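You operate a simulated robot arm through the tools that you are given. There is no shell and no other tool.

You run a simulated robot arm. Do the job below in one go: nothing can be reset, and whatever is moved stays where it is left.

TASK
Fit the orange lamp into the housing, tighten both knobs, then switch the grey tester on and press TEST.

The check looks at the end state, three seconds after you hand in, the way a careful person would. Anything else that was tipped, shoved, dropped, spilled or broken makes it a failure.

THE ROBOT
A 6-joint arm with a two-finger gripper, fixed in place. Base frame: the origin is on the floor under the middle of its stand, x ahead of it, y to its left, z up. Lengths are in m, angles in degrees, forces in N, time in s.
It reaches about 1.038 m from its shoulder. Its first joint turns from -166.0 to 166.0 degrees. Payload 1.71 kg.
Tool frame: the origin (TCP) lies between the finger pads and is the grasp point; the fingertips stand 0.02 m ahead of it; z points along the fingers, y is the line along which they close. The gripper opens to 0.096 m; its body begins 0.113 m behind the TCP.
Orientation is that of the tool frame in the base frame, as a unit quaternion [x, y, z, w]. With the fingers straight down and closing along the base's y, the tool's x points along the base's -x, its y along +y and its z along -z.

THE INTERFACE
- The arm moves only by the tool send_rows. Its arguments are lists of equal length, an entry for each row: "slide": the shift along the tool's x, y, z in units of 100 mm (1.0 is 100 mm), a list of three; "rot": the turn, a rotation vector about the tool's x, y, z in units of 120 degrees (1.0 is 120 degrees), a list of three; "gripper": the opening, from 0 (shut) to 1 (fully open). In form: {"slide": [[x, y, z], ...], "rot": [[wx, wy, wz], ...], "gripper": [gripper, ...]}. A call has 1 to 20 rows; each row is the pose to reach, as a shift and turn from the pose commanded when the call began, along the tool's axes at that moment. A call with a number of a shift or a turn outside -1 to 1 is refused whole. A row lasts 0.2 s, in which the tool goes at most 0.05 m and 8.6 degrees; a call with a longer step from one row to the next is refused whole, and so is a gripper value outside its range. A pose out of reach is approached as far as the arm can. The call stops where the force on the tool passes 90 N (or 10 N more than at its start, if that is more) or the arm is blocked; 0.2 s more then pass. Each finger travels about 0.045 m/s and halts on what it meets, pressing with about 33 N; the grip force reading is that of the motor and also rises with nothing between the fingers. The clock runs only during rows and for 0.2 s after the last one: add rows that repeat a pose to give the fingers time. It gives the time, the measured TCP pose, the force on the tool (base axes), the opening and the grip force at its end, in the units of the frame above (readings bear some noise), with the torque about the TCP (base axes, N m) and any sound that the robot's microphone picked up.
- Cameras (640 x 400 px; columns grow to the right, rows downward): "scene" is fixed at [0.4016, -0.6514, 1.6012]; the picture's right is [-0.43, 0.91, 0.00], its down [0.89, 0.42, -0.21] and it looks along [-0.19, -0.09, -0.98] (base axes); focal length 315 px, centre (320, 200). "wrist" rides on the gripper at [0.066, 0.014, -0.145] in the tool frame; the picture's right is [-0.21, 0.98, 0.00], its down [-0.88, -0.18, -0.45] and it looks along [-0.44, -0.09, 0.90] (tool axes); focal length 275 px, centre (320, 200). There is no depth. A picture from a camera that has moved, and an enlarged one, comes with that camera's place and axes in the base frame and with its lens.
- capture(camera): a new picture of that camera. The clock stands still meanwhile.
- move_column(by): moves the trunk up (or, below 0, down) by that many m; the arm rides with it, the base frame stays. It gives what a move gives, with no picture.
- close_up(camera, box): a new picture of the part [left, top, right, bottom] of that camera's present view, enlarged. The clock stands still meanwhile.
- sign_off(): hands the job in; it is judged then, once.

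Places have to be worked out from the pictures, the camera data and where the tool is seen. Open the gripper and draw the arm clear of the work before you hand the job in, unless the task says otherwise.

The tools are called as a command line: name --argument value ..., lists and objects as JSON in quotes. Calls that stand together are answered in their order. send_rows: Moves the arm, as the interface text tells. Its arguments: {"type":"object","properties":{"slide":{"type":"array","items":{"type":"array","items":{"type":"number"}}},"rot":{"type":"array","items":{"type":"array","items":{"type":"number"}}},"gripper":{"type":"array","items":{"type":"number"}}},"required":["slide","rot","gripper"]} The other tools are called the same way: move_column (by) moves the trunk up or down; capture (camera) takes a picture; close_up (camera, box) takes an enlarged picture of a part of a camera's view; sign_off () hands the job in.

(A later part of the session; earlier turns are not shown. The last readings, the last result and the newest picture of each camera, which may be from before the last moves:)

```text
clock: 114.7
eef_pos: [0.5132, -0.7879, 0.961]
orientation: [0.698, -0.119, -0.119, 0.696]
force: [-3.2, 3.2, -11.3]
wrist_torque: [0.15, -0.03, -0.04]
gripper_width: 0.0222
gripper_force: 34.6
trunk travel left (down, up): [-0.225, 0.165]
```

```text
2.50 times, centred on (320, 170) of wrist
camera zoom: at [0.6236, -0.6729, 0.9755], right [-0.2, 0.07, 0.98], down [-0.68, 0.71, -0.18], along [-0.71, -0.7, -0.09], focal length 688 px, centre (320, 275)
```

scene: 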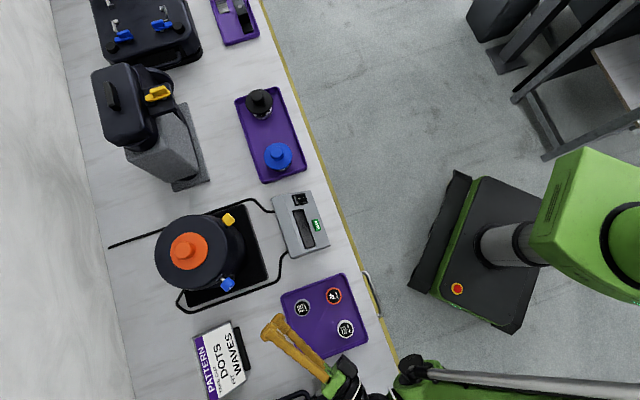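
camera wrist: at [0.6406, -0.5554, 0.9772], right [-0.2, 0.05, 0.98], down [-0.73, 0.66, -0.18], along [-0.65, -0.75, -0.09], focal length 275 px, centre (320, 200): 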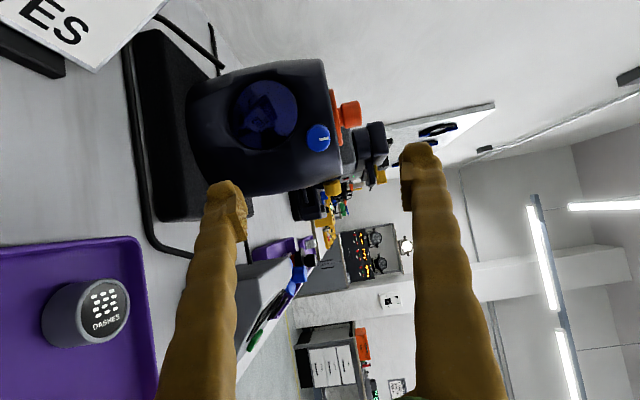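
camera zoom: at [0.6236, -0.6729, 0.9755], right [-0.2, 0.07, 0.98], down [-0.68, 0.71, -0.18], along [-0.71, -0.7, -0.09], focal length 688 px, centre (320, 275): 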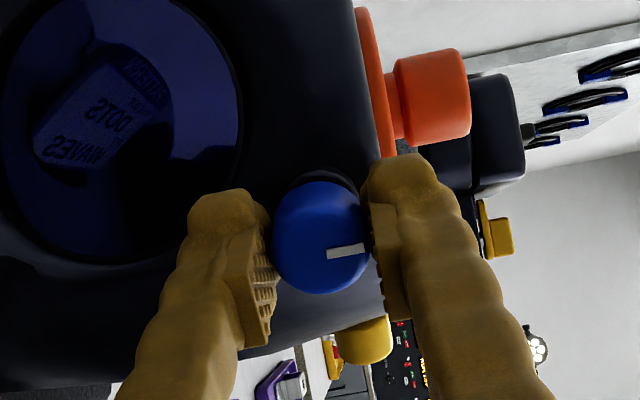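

Gripped squarely at 22 mm. Turning clockwise 72° with a small inward feed to follow the thread.

send_rows --slide '[[0, -0.007, 0], [0, -0.007, 0.001], [0, -0.007, 0.002], [0, -0.007, 0.004], [0, -0.007, 0.005], [0, -0.007, 0.006], [0, -0.007, 0.008], [0, -0.007, 0.009], [0, -0.007, 0.01], [0, -0.007, 0.011], [0, -0.007, 0.011]]' --rot '[[0, 0, 0], [0, 0, 0.067], [0, 0, 0.134], [0, 0, 0.2], [0, 0, 0.267], [0, 0, 0.334], [0, 0, 0.4], [0, 0, 0.467], [0, 0, 0.534], [0, 0, 0.6], [0, 0, 0.6]]' --gripper '[0, 0, 0, 0, 0, 0, 0, 0, 0, 0, 0]'

close_up --camera "wrist" --box '[200, 90, 440, 250]'

```text
clock: 117.1
eef_pos: [0.5114, -0.7891, 0.9604]
orientation: [0.494, -0.507, 0.313, 0.633]
force: [7.9, -6.4, 4.0]
wrist_torque: [-0.06, -0.01, 0.16]
gripper_width: 0.0219
gripper_force: 34.9
trunk travel left (down, up): [-0.225, 0.165]
```

```text
2.50 times, centred on (320, 170) of wrist
camera zoom: at [0.5677, -0.6538, 1.0281], right [-0.94, 0.33, 0.1], down [0.06, 0.45, -0.89], along [-0.34, -0.83, -0.44], focal length 688 px, centre (320, 275)
```

zoom: 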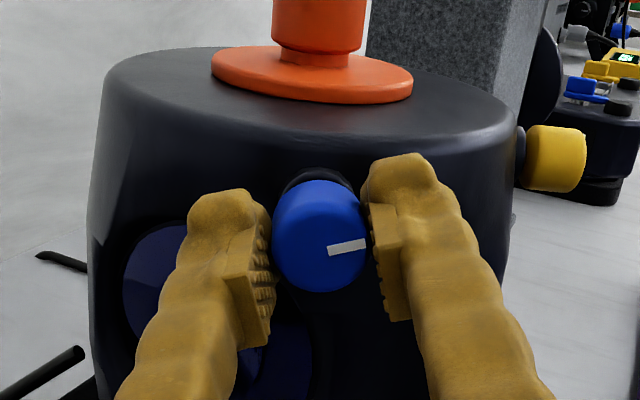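

The blue knob follows the gripper. Continuing clockwise another 80°.

send_rows --slide '[[0, 0, 0.002], [0, 0, 0.003], [0, 0, 0.004], [0, 0, 0.006], [0, 0, 0.007], [0, 0, 0.008], [0, 0, 0.01], [0, 0, 0.011], [0, 0, 0.012], [0, 0, 0.013], [0, 0, 0.013]]' --rot '[[0, 0, 0.067], [0, 0, 0.134], [0, 0, 0.2], [0, 0, 0.267], [0, 0, 0.334], [0, 0, 0.4], [0, 0, 0.467], [0, 0, 0.534], [0, 0, 0.6], [0, 0, 0.667], [0, 0, 0.667]]' --gripper '[0, 0, 0, 0, 0, 0, 0, 0, 0, 0, 0]'

close_up --camera "wrist" --box '[200, 90, 440, 250]'

```text
clock: 119.5
eef_pos: [0.5115, -0.7908, 0.9607]
orientation: [-0.052, 0.706, -0.647, -0.282]
force: [6.8, 0.7, 7.7]
wrist_torque: [-0.13, 0.07, 0.05]
gripper_width: 0.0223
gripper_force: 35.2
trunk travel left (down, up): [-0.225, 0.165]
```

```text
2.50 times, centred on (320, 170) of wrist
camera zoom: at [0.5003, -0.6317, 0.9796], right [-0.26, 0.09, -0.96], down [0.96, 0.13, -0.25], along [0.11, -0.99, -0.12], focal length 688 px, centre (320, 275)
```

zoom: 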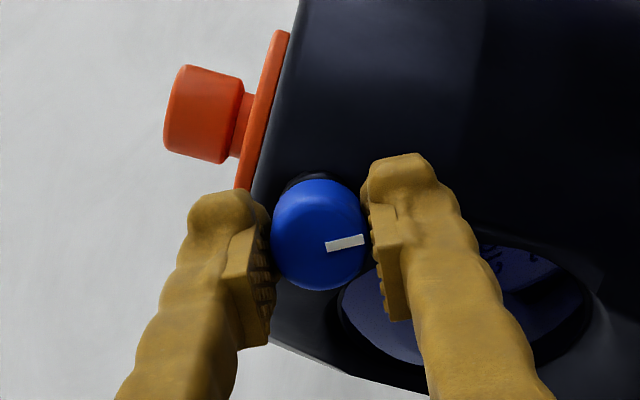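

152° done with low forces. I'll continue; the space below the camera here is open.

send_rows --slide '[[0, 0, 0.002], [0, 0, 0.003], [0, 0, 0.004], [0, 0, 0.006], [0, 0, 0.007], [0, 0, 0.008], [0, 0, 0.01], [0, 0, 0.01]]' --rot '[[0, 0, 0.067], [0, 0, 0.134], [0, 0, 0.2], [0, 0, 0.267], [0, 0, 0.334], [0, 0, 0.4], [0, 0, 0.467], [0, 0, 0.467]]' --gripper '[0, 0, 0, 0, 0, 0, 0, 0]'

close_up --camera "wrist" --box '[200, 90, 440, 250]'

```text
clock: 121.3
eef_pos: [0.5091, -0.7937, 0.9621]
orientation: [0.09, 0.735, -0.658, -0.135]
force: [24.8, 21.0, 30.6]
wrist_torque: [-0.71, 0.15, 0.29]
gripper_width: 0.0222
gripper_force: 34.7
out of reach, approached as far as the arm can: row 3, 4, 5, 6, 7, 8
trunk travel left (down, up): [-0.225, 0.165]
```

```text
2.50 times, centred on (320, 170) of wrist
camera zoom: at [0.4936, -0.6325, 0.968], right [0.15, 0.05, -0.99], down [0.98, 0.13, 0.15], along [0.13, -0.99, -0.03], focal length 688 px, centre (320, 275)
```

zoom: 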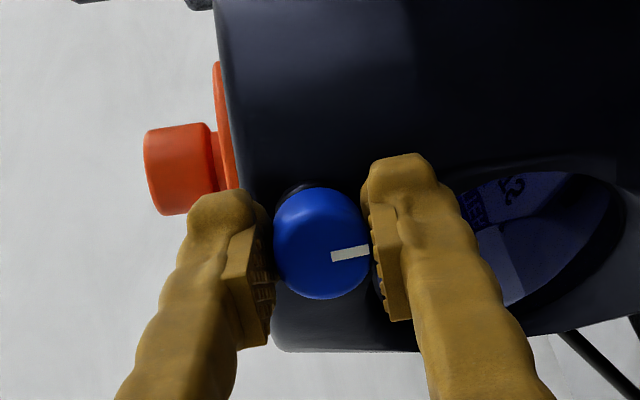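

Joint limit reached again at about 175°, and the tool is tilting slightly. I'll release the knob here and wind back.

send_rows --slide '[[0, 0, 0], [0, 0, 0], [0, 0, 0]]' --rot '[[0, 0, 0], [0, 0, 0], [0, 0, 0]]' --gripper '[0.35, 0.55, 0.55]'

close_up --camera "wrist" --box '[200, 90, 440, 250]'

```text
clock: 122.1
eef_pos: [0.5092, -0.7946, 0.9593]
orientation: [0.09, 0.736, -0.657, -0.136]
force: [-0.1, -0.3, 0.6]
wrist_torque: [-0.02, -0.02, -0.03]
gripper_width: 0.0527
gripper_force: 0.1
trunk travel left (down, up): [-0.225, 0.165]
```

```text
2.50 times, centred on (320, 170) of wrist
camera zoom: at [0.4925, -0.6355, 0.9659], right [0.15, 0.05, -0.99], down [0.98, 0.12, 0.16], along [0.13, -0.99, -0.03], focal length 688 px, centre (320, 275)
```

zoom: 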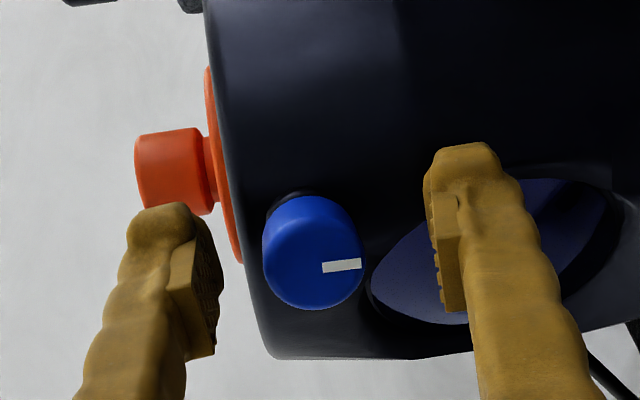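

The knob held its angle. I'll back out 5 mm and wind the gripper back half a turn.

send_rows --slide '[[0, 0, -0.03], [0, 0, -0.05], [0, 0, -0.05], [0, 0, -0.05], [0, 0, -0.05], [0, 0, -0.05], [0, 0, -0.05], [0, 0, -0.05], [0, 0, -0.05], [0, 0, -0.05], [0, 0, -0.05], [0, 0, -0.05], [0, 0, -0.05], [0, 0, -0.05]]' --rot '[[0, 0, 0], [0, 0, 0], [0, 0, -0.067], [0, 0, -0.134], [0, 0, -0.2], [0, 0, -0.267], [0, 0, -0.334], [0, 0, -0.4], [0, 0, -0.467], [0, 0, -0.534], [0, 0, -0.6], [0, 0, -0.667], [0, 0, -0.734], [0, 0, -0.734]]' --gripper '[0.55, 0.55, 0.55, 0.55, 0.55, 0.55, 0.55, 0.55, 0.55, 0.55, 0.55, 0.55, 0.55, 0.55]'

```text
clock: 125.1
eef_pos: [0.5115, -0.7901, 0.9608]
orientation: [-0.447, 0.591, -0.377, -0.555]
force: [-0.3, 0.4, -0.4]
wrist_torque: [0.0, 0.02, -0.01]
gripper_width: 0.0526
gripper_force: 0.1
trunk travel left (down, up): [-0.225, 0.165]
```

I'll remove the residual 5.6° tilt, then finish winding back to level.

send_rows --slide '[[0, 0, 0], [0, 0, 0], [0, 0, 0]]' --rot '[[0, 0.025, 0], [0, 0.0468, 0], [0, 0.0468, 0]]' --gripper '[0.55, 0.55, 0.55]'

send_rows --slide '[[0, 0, 0], [0, 0, 0], [0, 0, 0], [0, 0, 0], [0, 0, 0], [0, 0, 0], [0, 0, 0], [0, 0, 0], [0, 0, 0], [0, 0, 0], [0, 0, 0], [0, 0, 0]]' --rot '[[0, 0, -0.067], [0, 0, -0.134], [0, 0, -0.2], [0, 0, -0.267], [0, 0, -0.334], [0, 0, -0.4], [0, 0, -0.467], [0, 0, -0.534], [0, 0, -0.6], [0, 0, -0.667], [0, 0, -0.726], [0, 0, -0.726]]' --gripper '[0.55, 0.55, 0.55, 0.55, 0.55, 0.55, 0.55, 0.55, 0.55, 0.55, 0.55, 0.55]'

close_up --camera "wrist" --box '[200, 90, 440, 250]'

```text
clock: 125.9
eef_pos: [0.5101, -0.7913, 0.961]
orientation: [0.428, -0.563, 0.4, 0.583]
force: [-0.2, 0.0, 0.2]
wrist_torque: [-0.02, 0.02, 0.02]
gripper_width: 0.0529
gripper_force: 0.0
trunk travel left (down, up): [-0.225, 0.165]
```

```text
clock: 128.5
eef_pos: [0.5106, -0.7895, 0.9617]
orientation: [0.699, -0.113, -0.113, 0.697]
force: [-0.6, -0.4, -0.2]
wrist_torque: [0.01, 0.0, -0.02]
gripper_width: 0.0528
gripper_force: 0.1
trunk travel left (down, up): [-0.225, 0.165]
```

```text
2.50 times, centred on (320, 170) of wrist
camera zoom: at [0.6186, -0.6718, 0.9757], right [-0.2, 0.06, 0.98], down [-0.69, 0.7, -0.18], along [-0.69, -0.71, -0.09], focal length 688 px, centre (320, 275)
```

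zoom: 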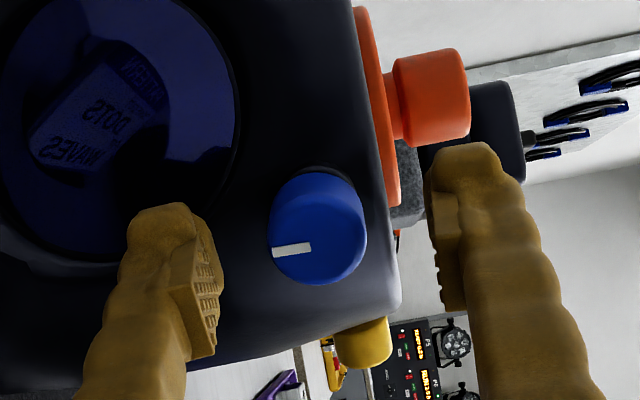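

The blue pointer is down, a clean half turn. I'll re-centre 2.5 mm, regrip and continue.

send_rows --slide '[[0.025, 0, 0.01], [0.025, 0, 0.01], [0.025, 0, 0.01], [0.025, 0, 0.01], [0.025, 0, 0.01], [0.025, 0, 0.01], [0.025, 0, 0.012], [0.025, 0, 0.014], [0.025, 0, 0.016], [0.025, 0, 0.018], [0.025, 0, 0.018]]' --rot '[[0, 0, 0], [0, 0, 0], [0, 0, 0], [0, 0, 0], [0, 0, 0], [0, 0, 0], [0, 0, 0.067], [0, 0, 0.134], [0, 0, 0.2], [0, 0, 0.267], [0, 0, 0.267]]' --gripper '[0.4, 0.25, 0.1, 0, 0, 0, 0, 0, 0, 0, 0]'

close_up --camera "wrist" --box '[200, 90, 440, 250]'

```text
clock: 130.9
eef_pos: [0.5112, -0.793, 0.9613]
orientation: [0.639, -0.302, 0.086, 0.702]
force: [10.4, -4.6, 16.3]
wrist_torque: [-0.23, 0.11, 0.23]
gripper_width: 0.0219
gripper_force: 34.8
trunk travel left (down, up): [-0.225, 0.165]
```

```text
2.50 times, centred on (320, 170) of wrist
camera zoom: at [0.6038, -0.6691, 1.0083], right [-0.66, 0.22, 0.72], down [-0.47, 0.62, -0.62], along [-0.58, -0.75, -0.31], focal length 688 px, centre (320, 275)
```

zoom: 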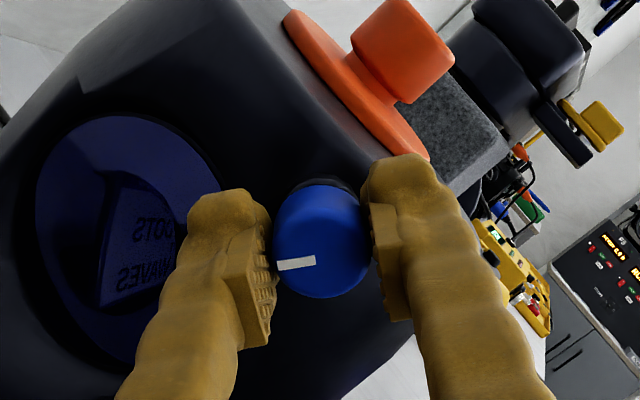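

Following well. I'll relieve the slight side load and keep turning.

send_rows --slide '[[0.012, 0.005, 0], [0.012, 0.005, 0.002], [0.012, 0.005, 0.003], [0.012, 0.005, 0.005], [0.012, 0.005, 0.006], [0.012, 0.005, 0.008], [0.012, 0.005, 0.009], [0.012, 0.005, 0.01], [0.012, 0.005, 0.01]]' --rot '[[0, 0, 0.067], [0, 0, 0.134], [0, 0, 0.2], [0, 0, 0.267], [0, 0, 0.334], [0, 0, 0.4], [0, 0, 0.467], [0, 0, 0.534], [0, 0, 0.534]]' --gripper '[0, 0, 0, 0, 0, 0, 0, 0, 0]'

close_up --camera "wrist" --box '[200, 90, 440, 250]'

```text
clock: 132.9
eef_pos: [0.5112, -0.7943, 0.9619]
orientation: [-0.381, 0.596, -0.444, -0.55]
force: [-29.1, 27.3, -13.9]
wrist_torque: [0.11, -0.02, -0.5]
gripper_width: 0.022
gripper_force: 35.0
trunk travel left (down, up): [-0.225, 0.165]
```

```text
2.50 times, centred on (320, 170) of wrist
camera zoom: at [0.5375, -0.6493, 1.0261], right [-0.9, 0.3, -0.31], down [0.41, 0.33, -0.85], along [-0.15, -0.89, -0.42], focal length 688 px, centre (320, 275)
```

zoom: 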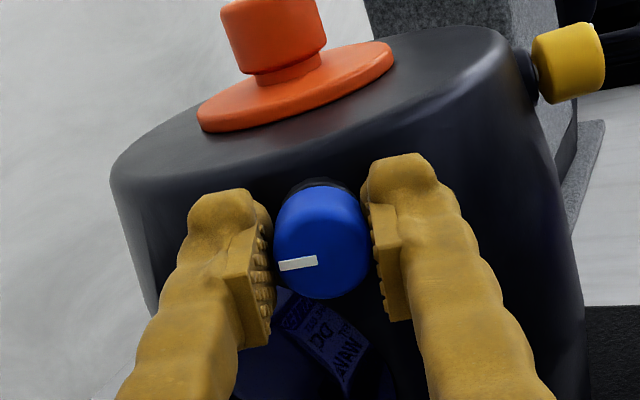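

271° so far. I'll relieve the side load (2 mm along tool y) and continue.

send_rows --slide '[[-0.004, 0.012, -0.006], [-0.005, 0.02, -0.008], [-0.005, 0.02, -0.006], [-0.005, 0.02, -0.004], [-0.005, 0.02, -0.002], [-0.005, 0.02, 0], [-0.005, 0.02, 0], [-0.005, 0.02, 0]]' --rot '[[0, 0, 0], [0, 0, 0.067], [0, 0, 0.134], [0, 0, 0.2], [0, 0, 0.267], [0, 0, 0.334], [0, 0, 0.4], [0, 0, 0.4]]' --gripper '[0, 0, 0, 0, 0, 0, 0, 0]'

close_up --camera "wrist" --box '[200, 90, 440, 250]'

```text
clock: 134.7
eef_pos: [0.5098, -0.7933, 0.9612]
orientation: [-0.107, 0.699, -0.63, -0.321]
force: [-5.9, -10.6, 8.0]
wrist_torque: [-0.12, 0.06, -0.08]
gripper_width: 0.0223
gripper_force: 34.8
trunk travel left (down, up): [-0.225, 0.165]
```

```text
2.50 times, centred on (320, 170) of wrist
camera zoom: at [0.4983, -0.6356, 0.989], right [-0.38, 0.13, -0.91], down [0.92, 0.16, -0.36], along [0.1, -0.98, -0.18], focal length 688 px, centre (320, 275)
```

zoom: 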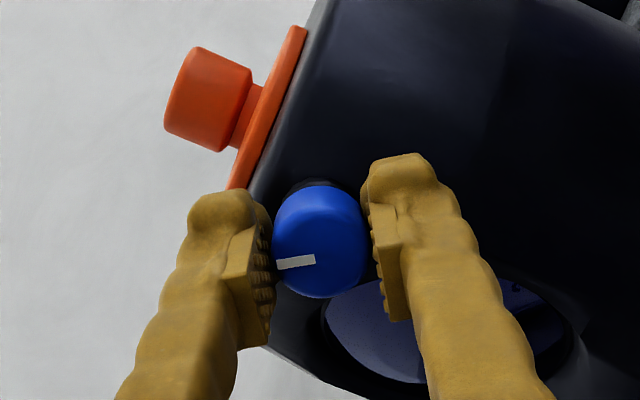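

319° total. I'm near the wrist limit, so I'll release and wind back for the final stroke.

send_rows --slide '[[0, 0, 0], [0, 0, 0], [0, 0, -0.03], [0, 0, -0.04], [0, 0, -0.04], [0, 0, -0.04], [0, 0, -0.04], [0, 0, -0.04], [0, 0, -0.04], [0, 0, -0.04], [0, 0, -0.04], [0, 0, -0.04], [0, 0, -0.04]]' --rot '[[0, 0, 0], [0, 0, 0], [0, 0, 0], [0, 0, -0.067], [0, 0, -0.134], [0, 0, -0.2], [0, 0, -0.267], [0, 0, -0.334], [0, 0, -0.4], [0, 0, -0.467], [0, 0, -0.534], [0, 0, -0.6], [0, 0, -0.6]]' --gripper '[0.3, 0.5, 0.55, 0.55, 0.55, 0.55, 0.55, 0.55, 0.55, 0.55, 0.55, 0.55, 0.55]'

send_rows --slide '[[0, 0, 0], [0, 0, 0], [0, 0, 0], [0, 0, 0], [0, 0, 0], [0, 0, 0], [0, 0, 0], [0, 0, 0], [0, 0, 0], [0, 0, 0], [0, 0, 0]]' --rot '[[0, 0, -0.067], [0, 0, -0.134], [0, 0, -0.2], [0, 0, -0.267], [0, 0, -0.334], [0, 0, -0.4], [0, 0, -0.467], [0, 0, -0.534], [0, 0, -0.6], [0, 0, -0.6], [0, 0, -0.6]]' --gripper '[0.55, 0.55, 0.55, 0.55, 0.55, 0.55, 0.55, 0.55, 0.55, 0.55, 0.55]'

close_up --camera "wrist" --box '[200, 90, 440, 250]'

```text
clock: 137.5
eef_pos: [0.5116, -0.7889, 0.9609]
orientation: [0.498, -0.503, 0.319, 0.63]
force: [-0.8, -0.3, 0.2]
wrist_torque: [-0.03, -0.05, -0.02]
gripper_width: 0.0529
gripper_force: 0.0
trunk travel left (down, up): [-0.225, 0.165]
```

```text
clock: 139.9
eef_pos: [0.5118, -0.7911, 0.9611]
orientation: [0.699, -0.113, -0.112, 0.697]
force: [0.5, 0.5, 0.1]
wrist_torque: [0.01, -0.01, 0.02]
gripper_width: 0.0526
gripper_force: 0.1
trunk travel left (down, up): [-0.225, 0.165]
```

```text
2.50 times, centred on (320, 170) of wrist
camera zoom: at [0.6197, -0.6722, 0.9757], right [-0.2, 0.06, 0.98], down [-0.69, 0.7, -0.19], along [-0.69, -0.71, -0.09], focal length 688 px, centre (320, 275)
```

zoom: 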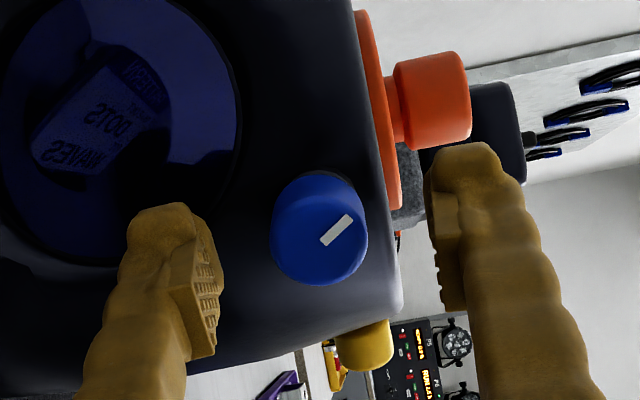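

The pointer is about 33° short of up. I'll move in 3 mm, regrip and turn to the stop.

send_rows --slide '[[0, 0, 0.03], [0, 0, 0.03], [0, 0, 0.03], [0, 0, 0.03], [0, 0, 0.03], [0, 0, 0.03], [0, 0, 0.032], [0, 0, 0.033], [0, 0, 0.034], [0, 0, 0.036], [0, 0, 0.036], [0, 0, 0.036], [0, 0, 0.036]]' --rot '[[0, 0, 0], [0, 0, 0], [0, 0, 0], [0, 0, 0], [0, 0, 0], [0, 0, 0], [0, 0, 0.067], [0, 0, 0.134], [0, 0, 0.2], [0, 0, 0.267], [0, 0, 0.334], [0, 0, 0.4], [0, 0, 0.4]]' --gripper '[0.4, 0.25, 0.1, 0, 0, 0, 0, 0, 0, 0, 0, 0, 0]'

close_up --camera "wrist" --box '[200, 90, 440, 250]'

```text
clock: 142.7
eef_pos: [0.5118, -0.7944, 0.9599]
orientation: [0.591, -0.389, 0.183, 0.682]
force: [0.4, 1.6, 3.5]
wrist_torque: [0.06, 0.26, 0.03]
gripper_width: 0.0217
gripper_force: 34.4
trunk travel left (down, up): [-0.225, 0.165]
```

```text
2.50 times, centred on (320, 170) of wrist
camera zoom: at [0.5888, -0.6656, 1.0195], right [-0.82, 0.27, 0.5], down [-0.28, 0.56, -0.78], along [-0.49, -0.78, -0.39], focal length 688 px, centre (320, 275)
```

zoom: 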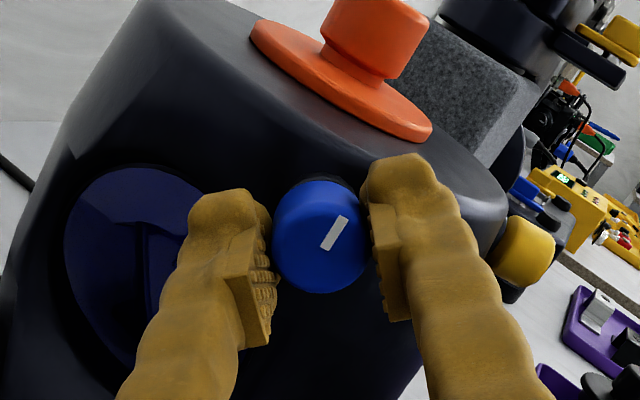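

The knob is slipping in the grip with about 0.27 N·m of resistance, and the pointer is back up, so it's at the stop. One more firm twist to confirm.

send_rows --slide '[[0, 0, 0], [0, 0, 0], [0, 0, 0]]' --rot '[[0, 0, 0.06], [0, 0, 0.12], [0, 0, 0.12]]' --gripper '[0, 0, 0]'

close_up --camera "wrist" --box '[200, 90, 440, 250]'

```text
clock: 143.5
eef_pos: [0.5107, -0.7934, 0.9615]
orientation: [0.539, -0.459, 0.267, 0.654]
force: [-0.5, 0.4, 0.3]
wrist_torque: [0.02, 0.11, 0.01]
gripper_width: 0.0224
gripper_force: 35.1
trunk travel left (down, up): [-0.225, 0.165]
```

```text
2.50 times, centred on (320, 170) of wrist
camera zoom: at [0.5736, -0.6606, 1.0252], right [-0.92, 0.3, 0.27], down [-0.09, 0.5, -0.86], along [-0.39, -0.81, -0.43], focal length 688 px, centre (320, 275)
```

zoom: 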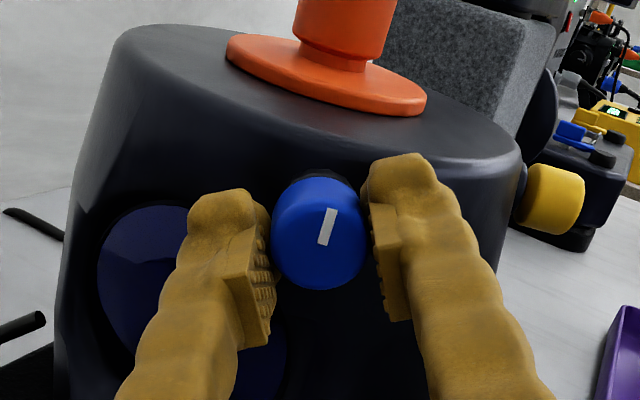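

Pure slip, so the blue knob is fully tight too. I'll release, level the gripper and back out.

send_rows --slide '[[0, 0, 0], [0, 0, 0], [0, 0, -0.03], [0, 0, -0.04], [0, 0, -0.04], [0, 0, -0.04], [0, 0, -0.04], [0, 0, -0.04], [0, 0, -0.04], [0, 0, -0.04], [0, 0, -0.04], [0, 0, -0.25], [0, 0, -0.5], [0, 0, -0.75], [0, 0, -1.0], [0, 0, -1.0]]' --rot '[[0, 0, 0], [0, 0, 0], [0, 0, 0], [0, 0, -0.067], [0, 0, -0.134], [0, 0, -0.2], [0, 0, -0.267], [0, 0, -0.334], [0, 0, -0.4], [0, 0, -0.467], [0, 0, -0.52], [0, 0, -0.52], [0, 0, -0.52], [0, 0, -0.52], [0, 0, -0.52], [0, 0, -0.52]]' --gripper '[0.3, 0.5, 0.55, 0.55, 0.55, 0.55, 0.55, 0.55, 0.55, 0.6, 0.7, 0.8, 0.9, 1, 1, 1]'

close_up --camera "wrist" --box '[200, 60, 400, 220]'

capture --camera "scene"

close_up --camera "scene" --box '[140, 180, 340, 305]'

```text
clock: 146.9
eef_pos: [0.5427, -0.6974, 0.9605]
orientation: [0.698, -0.114, -0.112, 0.698]
force: [0.4, 0.3, -0.8]
wrist_torque: [0.02, -0.02, 0.02]
gripper_width: 0.0961
gripper_force: 0.0
trunk travel left (down, up): [-0.225, 0.165]
```

```text
2.50 times, centred on (300, 140) of wrist
camera zoom: at [0.6512, -0.5789, 0.9749], right [-0.2, 0.06, 0.98], down [-0.69, 0.7, -0.19], along [-0.69, -0.71, -0.09], focal length 688 px, centre (370, 350)
```

zoom: 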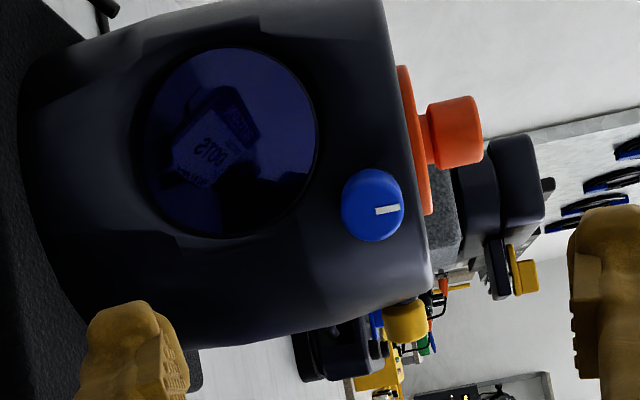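

```text
taken
```

scene: 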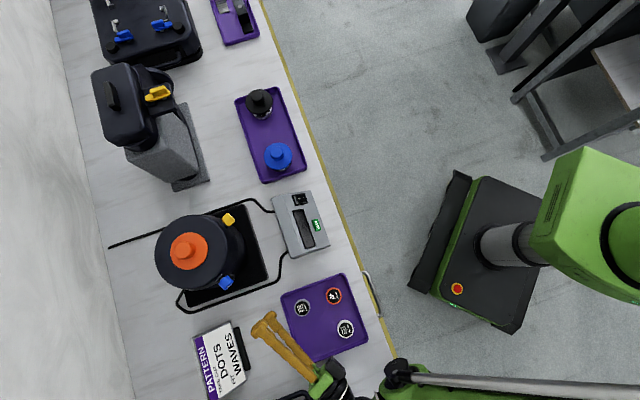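

```text
3.20 times, centred on (240, 242) of scene
camera zoom: at [0.4016, -0.6514, 1.6012], right [-0.43, 0.91, 0.0], down [0.89, 0.42, -0.21], along [-0.19, -0.09, -0.98], focal length 1008 px, centre (576, 64)
```

zoom: 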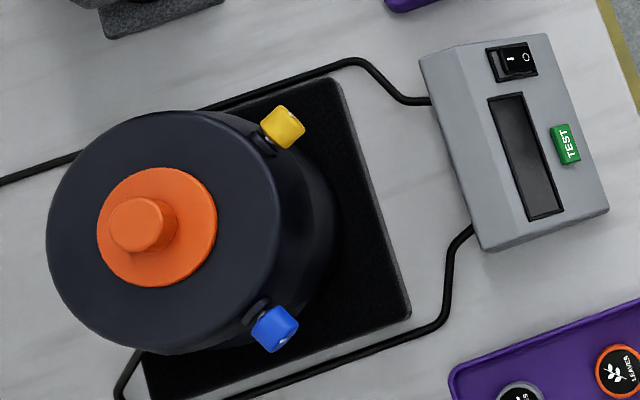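

Both knobs are now drawn in tight and the lamp is seated. Next is the tester. I'll raise the trunk back up first, then pitch the tool to vertical.

move_column --by 0.1

send_rows --slide '[[0, 0, 0], [0, 0, 0], [0, 0, 0], [0, 0, 0], [0, 0, 0], [0, 0, 0], [0, 0, 0]]' --rot '[[0.067, 0, 0], [0.134, 0, 0], [0.2, 0, 0], [0.267, 0, 0], [0.334, 0, 0], [0.375, 0, 0], [0.375, 0, 0]]' --gripper '[1, 1, 1, 1, 1, 1, 1]'

capture --camera "scene"

```text
clock: 148.3
eef_pos: [0.5419, -0.6967, 1.0604]
orientation: [0.698, -0.114, -0.112, 0.698]
force: [1.3, -0.1, -0.2]
wrist_torque: [-0.03, -0.02, 0.01]
gripper_width: 0.096
gripper_force: 0.0
trunk travel left (down, up): [-0.325, 0.065]
```

```text
clock: 149.9
eef_pos: [0.5428, -0.6968, 1.0614]
orientation: [0.913, -0.147, -0.059, 0.377]
force: [-0.8, -0.5, 0.1]
wrist_torque: [0.02, -0.01, -0.01]
gripper_width: 0.096
gripper_force: 0.2
trunk travel left (down, up): [-0.325, 0.065]
```

```text
taken
```

scene: 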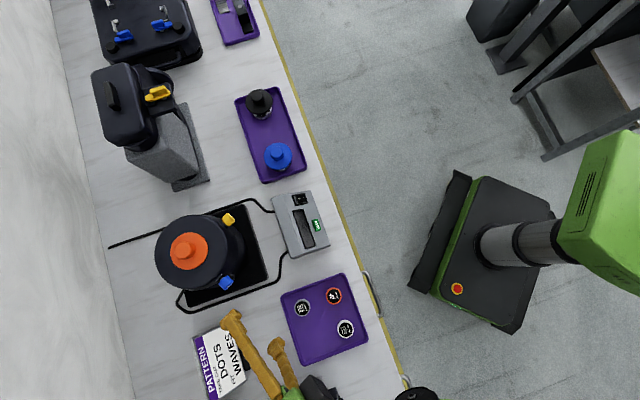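

Halfway there and clear of everything. I'll finish pitching down to vertical.

send_rows --slide '[[0, 0, 0], [0, 0, 0], [0, 0, 0], [0, 0, 0], [0, 0, 0], [0, 0, 0], [0, 0, 0]]' --rot '[[0.067, 0, 0], [0.134, 0, 0], [0.2, 0, 0], [0.267, 0, 0], [0.334, 0, 0], [0.375, 0, 0], [0.375, 0, 0]]' --gripper '[1, 1, 1, 1, 1, 1, 1]'

capture --camera "wrist"

```text
clock: 151.5
eef_pos: [0.543, -0.6969, 1.0604]
orientation: [0.977, -0.158, -0.089, 0.108]
force: [0.2, -0.1, 0.0]
wrist_torque: [-0.01, -0.02, -0.02]
gripper_width: 0.0958
gripper_force: 0.0
out of reach, approached as far as the arm can: row 4, 5, 6, 7
trunk travel left (down, up): [-0.325, 0.065]
```

```text
taken
camera wrist: at [0.6311, -0.7041, 1.1942], right [-0.47, -0.84, 0.26], down [-0.67, 0.54, 0.51], along [-0.57, 0.06, -0.82], focal length 275 px, centre (320, 200)
```

wrist: 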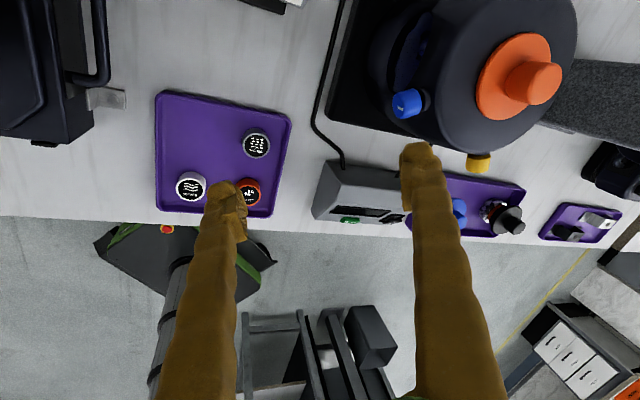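

The wrist is near a limit here, leaving a 16° tilt. I'll move over toward the tester, where the geometry is easier, rolling the tool gradually.

send_rows --slide '[[-0.2, 0.02, 0.03], [-0.4, 0.04, 0.06], [-0.6, 0.06, 0.1], [-0.8, 0.08, 0.13], [-0.9, 0.1, 0.15], [-0.9, 0.1, 0.15]]' --rot '[[0, 0, 0.03], [0, 0, 0.06], [0, 0, 0.09], [0, 0, 0.12], [0, 0, 0.15], [0, 0, 0.15]]' --gripper '[1, 1, 1, 1, 1, 1]'

capture --camera "wrist"

capture --camera "scene"

```text
clock: 152.9
eef_pos: [0.452, -0.6799, 1.0625]
orientation: [0.941, -0.309, -0.071, 0.121]
force: [-0.1, 0.5, -0.2]
wrist_torque: [0.0, 0.01, -0.01]
gripper_width: 0.0959
gripper_force: 0.0
trunk travel left (down, up): [-0.325, 0.065]
```

```text
taken
camera wrist: at [0.5284, -0.7021, 1.2018], right [-0.72, -0.64, 0.28], down [-0.5, 0.75, 0.43], along [-0.48, 0.17, -0.86], focal length 275 px, centre (320, 200)
```

wrist: 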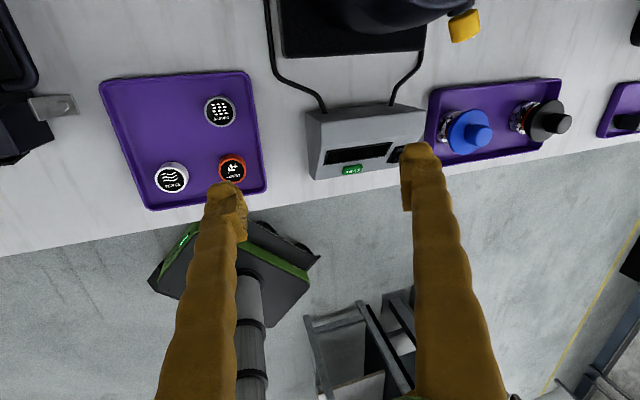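

```text
taken
```

scene: 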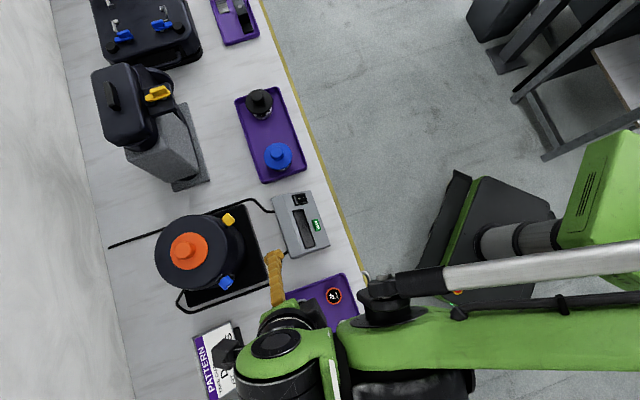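

From the earlier stereo views, the tester panel slopes about 40° toward the robot. The rocker's "I" half is at about (0.277, -0.764, 0.860) and is the raised, far half; TEST is at about (0.315, -0.700, 0.835). I'll tilt the tool to press square to that panel.

send_rows --slide '[[-0.09, 0.08, 0.03], [-0.18, 0.16, 0.06], [-0.28, 0.24, 0.09], [-0.37, 0.32, 0.12], [-0.46, 0.4, 0.15], [-0.55, 0.48, 0.18], [-0.65, 0.56, 0.2], [-0.74, 0.64, 0.23], [-0.74, 0.64, 0.23]]' --rot '[[0.0128, 0.0435, 0.0144], [0.0257, 0.0871, 0.0288], [0.0385, 0.1306, 0.0431], [0.0513, 0.1742, 0.0575], [0.0642, 0.2177, 0.0719], [0.077, 0.2613, 0.0862], [0.0899, 0.3048, 0.1006], [0.1027, 0.3484, 0.115], [0.1027, 0.3484, 0.115]]' --gripper '[1, 1, 1, 0.9, 0.8, 0.7, 0.6, 0.5, 0.5]'

capture --camera "wrist"

capture --camera "scene"

```text
clock: 154.9
eef_pos: [0.4391, -0.6306, 1.0595]
orientation: [0.858, -0.388, 0.22, 0.253]
force: [-0.1, -0.3, -0.4]
wrist_torque: [-0.01, -0.01, -0.02]
gripper_width: 0.0478
gripper_force: 0.0
out of reach, approached as far as the arm can: row 1, 2, 3, 4, 5, 6, 7, 8, 9
trunk travel left (down, up): [-0.325, 0.065]
```

```text
taken
camera wrist: at [0.4428, -0.5861, 1.2139], right [-0.89, -0.44, 0.14], down [-0.46, 0.86, -0.21], along [-0.03, -0.25, -0.97], focal length 275 px, centre (320, 200)
```

wrist: 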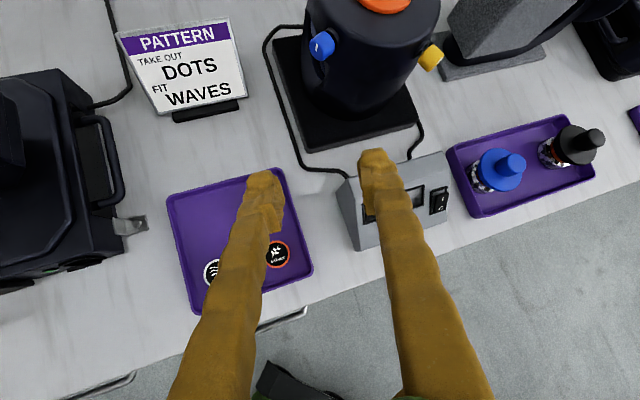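

```text
taken
```

scene: 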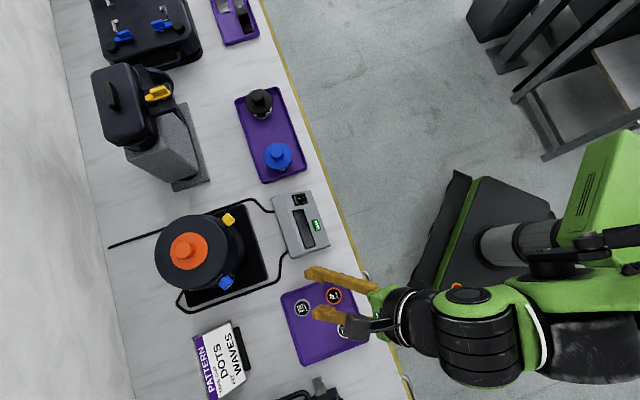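

The last joint is at its roll limit on this side. I'll roll the tool half a turn the other way so the camera sits on the robot side, which was comfortable earlier.

send_rows --slide '[[0, 0, 0], [0, 0, 0], [0, 0, 0], [0, 0, 0], [0, 0, 0], [0, 0, 0], [0, 0, 0], [0, 0, 0], [0, 0, 0], [0, 0, 0], [0, 0, 0], [0, 0, 0]]' --rot '[[0, 0, -0.065], [0, 0, -0.13], [0, 0, -0.195], [0, 0, -0.26], [0, 0, -0.325], [0, 0, -0.39], [0, 0, -0.455], [0, 0, -0.52], [0, 0, -0.585], [0, 0, -0.65], [0, 0, -0.71], [0, 0, -0.71]]' --gripper '[0.5, 0.5, 0.5, 0.5, 0.5, 0.5, 0.5, 0.5, 0.5, 0.5, 0.5, 0.5]'

capture --camera "scene"

```text
clock: 157.5
eef_pos: [0.4437, -0.6331, 1.0601]
orientation: [0.895, 0.296, -0.011, 0.335]
force: [0.0, 0.1, 0.3]
wrist_torque: [0.01, -0.02, -0.01]
gripper_width: 0.0479
gripper_force: 0.0
trunk travel left (down, up): [-0.325, 0.065]
```

```text
taken
```

scene: 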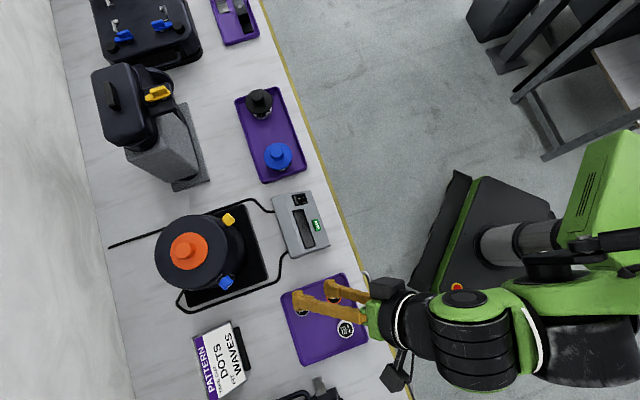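

Rolling freely now. I'll finish the roll to the final pressing orientation (tool square to the panel, camera on the robot side) while moving toward the tester.

send_rows --slide '[[-0.07, -0.045, 0.01], [-0.15, -0.09, 0.02], [-0.22, -0.135, 0.025], [-0.3, -0.18, 0.03], [-0.37, -0.225, 0.04], [-0.44, -0.27, 0.05], [-0.52, -0.315, 0.06], [-0.59, -0.36, 0.065], [-0.66, -0.405, 0.07], [-0.74, -0.45, 0.08], [-0.81, -0.495, 0.09], [-0.885, -0.537, 0.097], [-0.885, -0.537, 0.097]]' --rot '[[-0.0119, 0.0075, -0.0633], [-0.0238, 0.0149, -0.1267], [-0.0356, 0.0224, -0.19], [-0.0475, 0.0298, -0.2533], [-0.0594, 0.0373, -0.3166], [-0.0713, 0.0448, -0.38], [-0.0831, 0.0522, -0.4433], [-0.095, 0.0597, -0.5066], [-0.1069, 0.0671, -0.57], [-0.1188, 0.0746, -0.6333], [-0.1306, 0.082, -0.6966], [-0.1425, 0.0895, -0.7599], [-0.1425, 0.0895, -0.7599]]' --gripper '[0.5, 0.5, 0.5, 0.5, 0.5, 0.5, 0.5, 0.5, 0.5, 0.5, 0.5, 0.5, 0.5]'

capture --camera "wrist"

capture --camera "scene"

```text
clock: 160.3
eef_pos: [0.402, -0.6208, 1.0379]
orientation: [0.436, 0.816, -0.263, 0.273]
force: [0.1, -0.2, -0.2]
wrist_torque: [0.03, -0.01, 0.0]
gripper_width: 0.048
gripper_force: 0.1
out of reach, approached as far as the arm can: row 1, 2, 3, 4, 5, 6, 7, 8, 9, 10, 11, 12, 13
trunk travel left (down, up): [-0.325, 0.065]
```

```text
taken
camera wrist: at [0.3529, -0.4786, 1.0943], right [0.93, 0.35, -0.05], down [0.16, -0.29, 0.94], along [0.32, -0.89, -0.32], focal length 275 px, centre (320, 200)
```

wrist: 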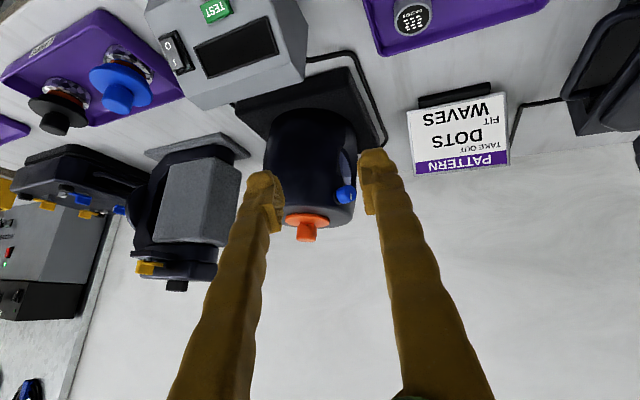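

```text
taken
```

scene: 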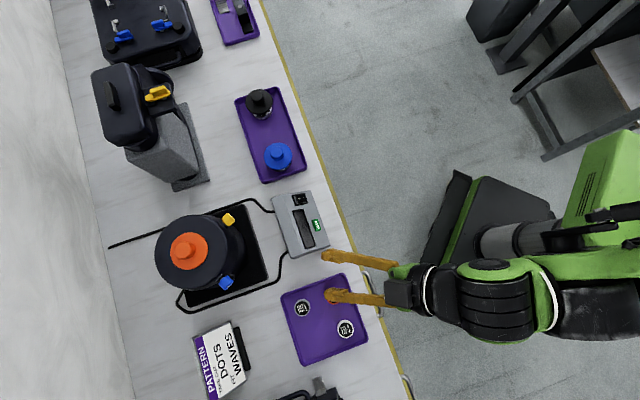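

The tool is nearly in the right orientation, but this arm posture is hitting a joint limit. I'll go back to the vertical pose that worked at the start (camera on the robot side) and pitch from there.

send_rows --slide '[[-0.14, -0.06, -0.07], [-0.28, -0.11, -0.15], [-0.42, -0.17, -0.22], [-0.55, -0.23, -0.3], [-0.7, -0.29, -0.37], [-0.83, -0.34, -0.44], [-0.97, -0.4, -0.516], [-0.97, -0.4, -0.516]]' --rot '[[-0.0194, 0.0495, -0.0127], [-0.0389, 0.0991, -0.0254], [-0.0583, 0.1486, -0.0381], [-0.0777, 0.1981, -0.0509], [-0.0971, 0.2476, -0.0636], [-0.1166, 0.2972, -0.0763], [-0.136, 0.3467, -0.089], [-0.136, 0.3467, -0.089]]' --gripper '[0.5, 0.5, 0.5, 0.5, 0.5, 0.5, 0.5, 0.5]'

capture --camera "scene"

capture --camera "wrist"

```text
clock: 162.1
eef_pos: [0.4952, -0.5902, 1.148]
orientation: [0.447, 0.883, -0.139, -0.031]
force: [-0.1, -0.6, 0.0]
wrist_torque: [0.03, 0.05, 0.01]
gripper_width: 0.0479
gripper_force: 0.1
out of reach, approached as far as the arm can: row 1, 2, 3, 4, 5, 6, 7, 8
trunk travel left (down, up): [-0.325, 0.065]
```

```text
taken
```

scene: 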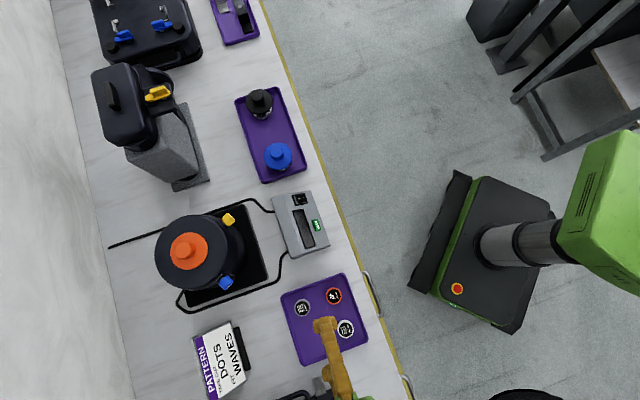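

```text
taken
camera wrist: at [0.4936, -0.4974, 1.2785], right [0.89, 0.39, -0.25], down [0.46, -0.71, 0.54], along [0.03, -0.59, -0.8], focal length 275 px, centre (320, 200)
```

wrist: 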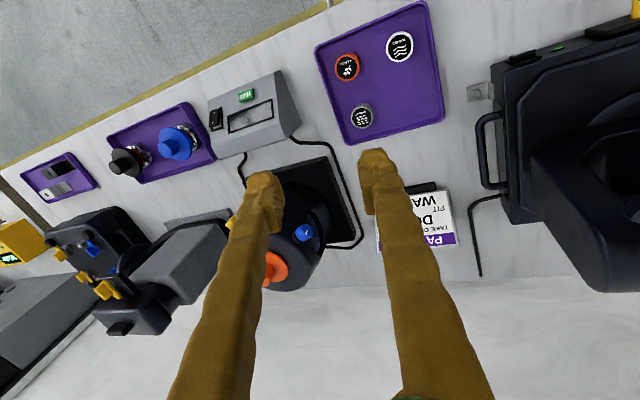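

The arm keeps ending up short toward the right. I'll test a small pure translation to the right to find out what's limiting it.

send_rows --slide '[[-0.035, -0.237, 0.07], [-0.07, -0.475, 0.14], [-0.07, -0.475, 0.14]]' --rot '[[0, 0, 0], [0, 0, 0], [0, 0, 0]]' --gripper '[0.5, 0.5, 0.5]'

capture --camera "scene"

```text
clock: 162.9
eef_pos: [0.4785, -0.6071, 1.1482]
orientation: [0.461, 0.876, -0.139, -0.028]
force: [-0.4, 0.2, 0.2]
wrist_torque: [0.01, 0.02, 0.01]
gripper_width: 0.0482
gripper_force: 0.1
out of reach, approached as far as the arm can: row 1, 2, 3
trunk travel left (down, up): [-0.325, 0.065]
```

```text
taken
```

scene: 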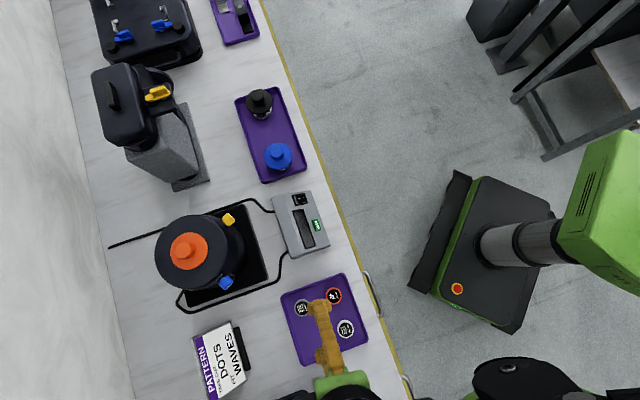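

It moved partway and may still be converging. I'll hold for a moment and see whether it settles onto the target.

send_rows --slide '[[0, 0, 0], [0, 0, 0], [0, 0, 0], [0, 0, 0], [0, 0, 0], [0, 0, 0], [0, 0, 0], [0, 0, 0]]' --rot '[[0, 0, 0], [0, 0, 0], [0, 0, 0], [0, 0, 0], [0, 0, 0], [0, 0, 0], [0, 0, 0], [0, 0, 0]]' --gripper '[0.5, 0.5, 0.5, 0.5, 0.5, 0.5, 0.5, 0.5]'

```text
clock: 164.7
eef_pos: [0.4783, -0.6077, 1.148]
orientation: [0.46, 0.876, -0.141, -0.028]
force: [0.7, -0.2, -0.3]
wrist_torque: [-0.01, 0.01, -0.01]
gripper_width: 0.048
gripper_force: 0.1
trunk travel left (down, up): [-0.325, 0.065]
```

Holding gives no error, so the arm simply stops where it can. I'll test a slow pure rotation toward vertical with the TCP fixed to see whether that axis is limited.

send_rows --slide '[[0, 0, 0], [0, 0, 0], [0, 0, 0], [0, 0, 0], [0, 0, 0], [0, 0, 0]]' --rot '[[-0.0129, 0.0038, 0], [-0.0257, 0.0075, 0], [-0.0386, 0.0113, 0], [-0.0515, 0.0151, 0], [-0.0644, 0.0189, 0], [-0.0644, 0.0189, 0]]' --gripper '[0.5, 0.5, 0.5, 0.5, 0.5, 0.5]'

```text
clock: 166.1
eef_pos: [0.4781, -0.607, 1.1496]
orientation: [0.461, 0.876, -0.141, -0.028]
force: [1.2, 0.6, 0.6]
wrist_torque: [-0.01, 0.02, 0.02]
gripper_width: 0.048
gripper_force: 0.0
out of reach, approached as far as the arm can: row 2, 3, 4, 5, 6
trunk travel left (down, up): [-0.325, 0.065]
```

That confirms a wrist joint is at its stop in this posture; the wrist flipped when I reached around to the blue knob. I'll unwind it the way it came by swinging the tool up to horizontal facing right first.

send_rows --slide '[[-0.06, 0.01, 0.04], [-0.12, 0.02, 0.07], [-0.18, 0.03, 0.11], [-0.24, 0.03, 0.15], [-0.3, 0.04, 0.18], [-0.36, 0.05, 0.22], [-0.42, 0.06, 0.25], [-0.48, 0.07, 0.29], [-0.54, 0.08, 0.33], [-0.6, 0.09, 0.36], [-0.66, 0.095, 0.4], [-0.72, 0.1, 0.437], [-0.72, 0.1, 0.437]]' --rot '[[0.0193, -0.0504, 0.0328], [0.0386, -0.1009, 0.0656], [0.0579, -0.1513, 0.0984], [0.0771, -0.2017, 0.1312], [0.0964, -0.2522, 0.164], [0.1157, -0.3026, 0.1967], [0.135, -0.353, 0.2295], [0.1543, -0.4035, 0.2623], [0.1736, -0.4539, 0.2951], [0.1928, -0.5043, 0.3279], [0.2121, -0.5548, 0.3607], [0.2314, -0.6052, 0.3935], [0.2314, -0.6052, 0.3935]]' --gripper '[0.5, 0.5, 0.5, 0.5, 0.5, 0.5, 0.5, 0.5, 0.5, 0.5, 0.5, 0.5, 0.5]'

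capture --camera "scene"

```text
clock: 168.9
eef_pos: [0.5237, -0.6729, 1.1076]
orientation: [0.562, 0.429, -0.562, 0.43]
force: [0.8, 0.2, -0.7]
wrist_torque: [0.0, 0.01, -0.02]
gripper_width: 0.0478
gripper_force: 0.2
trunk travel left (down, up): [-0.325, 0.065]
```

```text
taken
```

scene: 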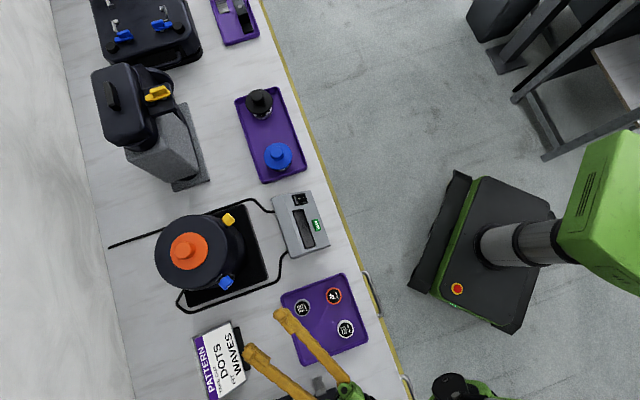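

Unwound cleanly with no limit warnings. I'll lower the trunk for folding room, then swing left to face straight over the tester.

move_column --by -0.12

send_rows --slide '[[-0.05, -0.15, 0.03], [-0.1, -0.3, 0.06], [-0.15, -0.45, 0.09], [-0.2, -0.6, 0.12], [-0.2, -0.75, 0.15], [-0.2, -0.75, 0.15]]' --rot '[[-0.04, 0, 0], [-0.08, 0, 0], [-0.12, 0, 0], [-0.16, 0, 0], [-0.2, 0, 0], [-0.2, 0, 0]]' --gripper '[0.5, 0.5, 0.5, 0.5, 0.5, 0.5]'

capture --camera "scene"

```text
clock: 170.4
eef_pos: [0.5231, -0.6734, 0.9883]
orientation: [0.562, 0.429, -0.561, 0.431]
force: [0.6, 0.2, 0.3]
wrist_torque: [-0.01, -0.05, 0.04]
gripper_width: 0.0478
gripper_force: 0.0
trunk travel left (down, up): [-0.205, 0.185]
```

```text
clock: 171.8
eef_pos: [0.4465, -0.6669, 1.0088]
orientation: [0.46, 0.536, -0.46, 0.539]
force: [0.0, 0.2, 0.4]
wrist_torque: [0.04, -0.01, 0.02]
gripper_width: 0.0481
gripper_force: 0.0
trunk travel left (down, up): [-0.205, 0.185]
```

```text
taken
```

scene: 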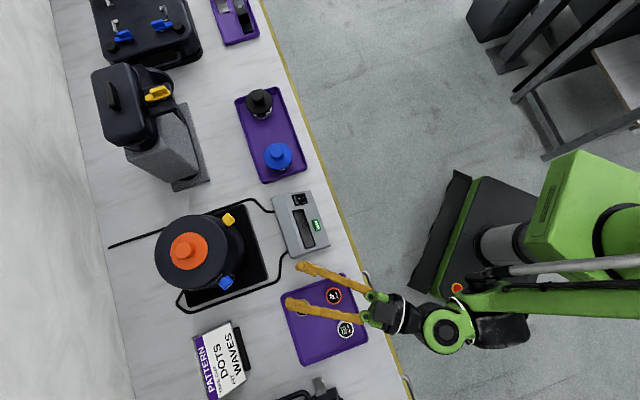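

Good. I'll continue yawing in line with the arm.

send_rows --slide '[[0, -0.16, 0.03], [0, -0.32, 0.06], [0, -0.48, 0.08], [0, -0.64, 0.1], [0, -0.79, 0.11], [0, -0.79, 0.11]]' --rot '[[-0.04, 0, 0], [-0.08, 0, 0], [-0.12, 0, 0], [-0.16, 0, 0], [-0.2, 0, 0], [-0.2, 0, 0]]' --gripper '[0.5, 0.5, 0.5, 0.5, 0.5, 0.5]'

capture --camera "scene"

```text
clock: 173.2
eef_pos: [0.3679, -0.6908, 1.0053]
orientation: [0.336, 0.621, -0.337, 0.623]
force: [-0.4, 0.3, -1.0]
wrist_torque: [0.0, -0.01, 0.03]
gripper_width: 0.048
gripper_force: 0.1
trunk travel left (down, up): [-0.205, 0.185]
```

```text
taken
```

scene: 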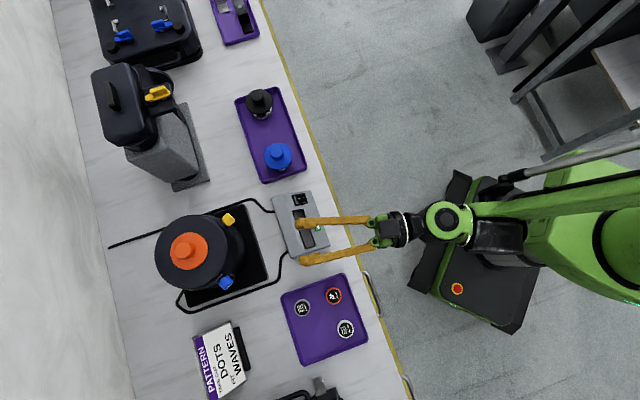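

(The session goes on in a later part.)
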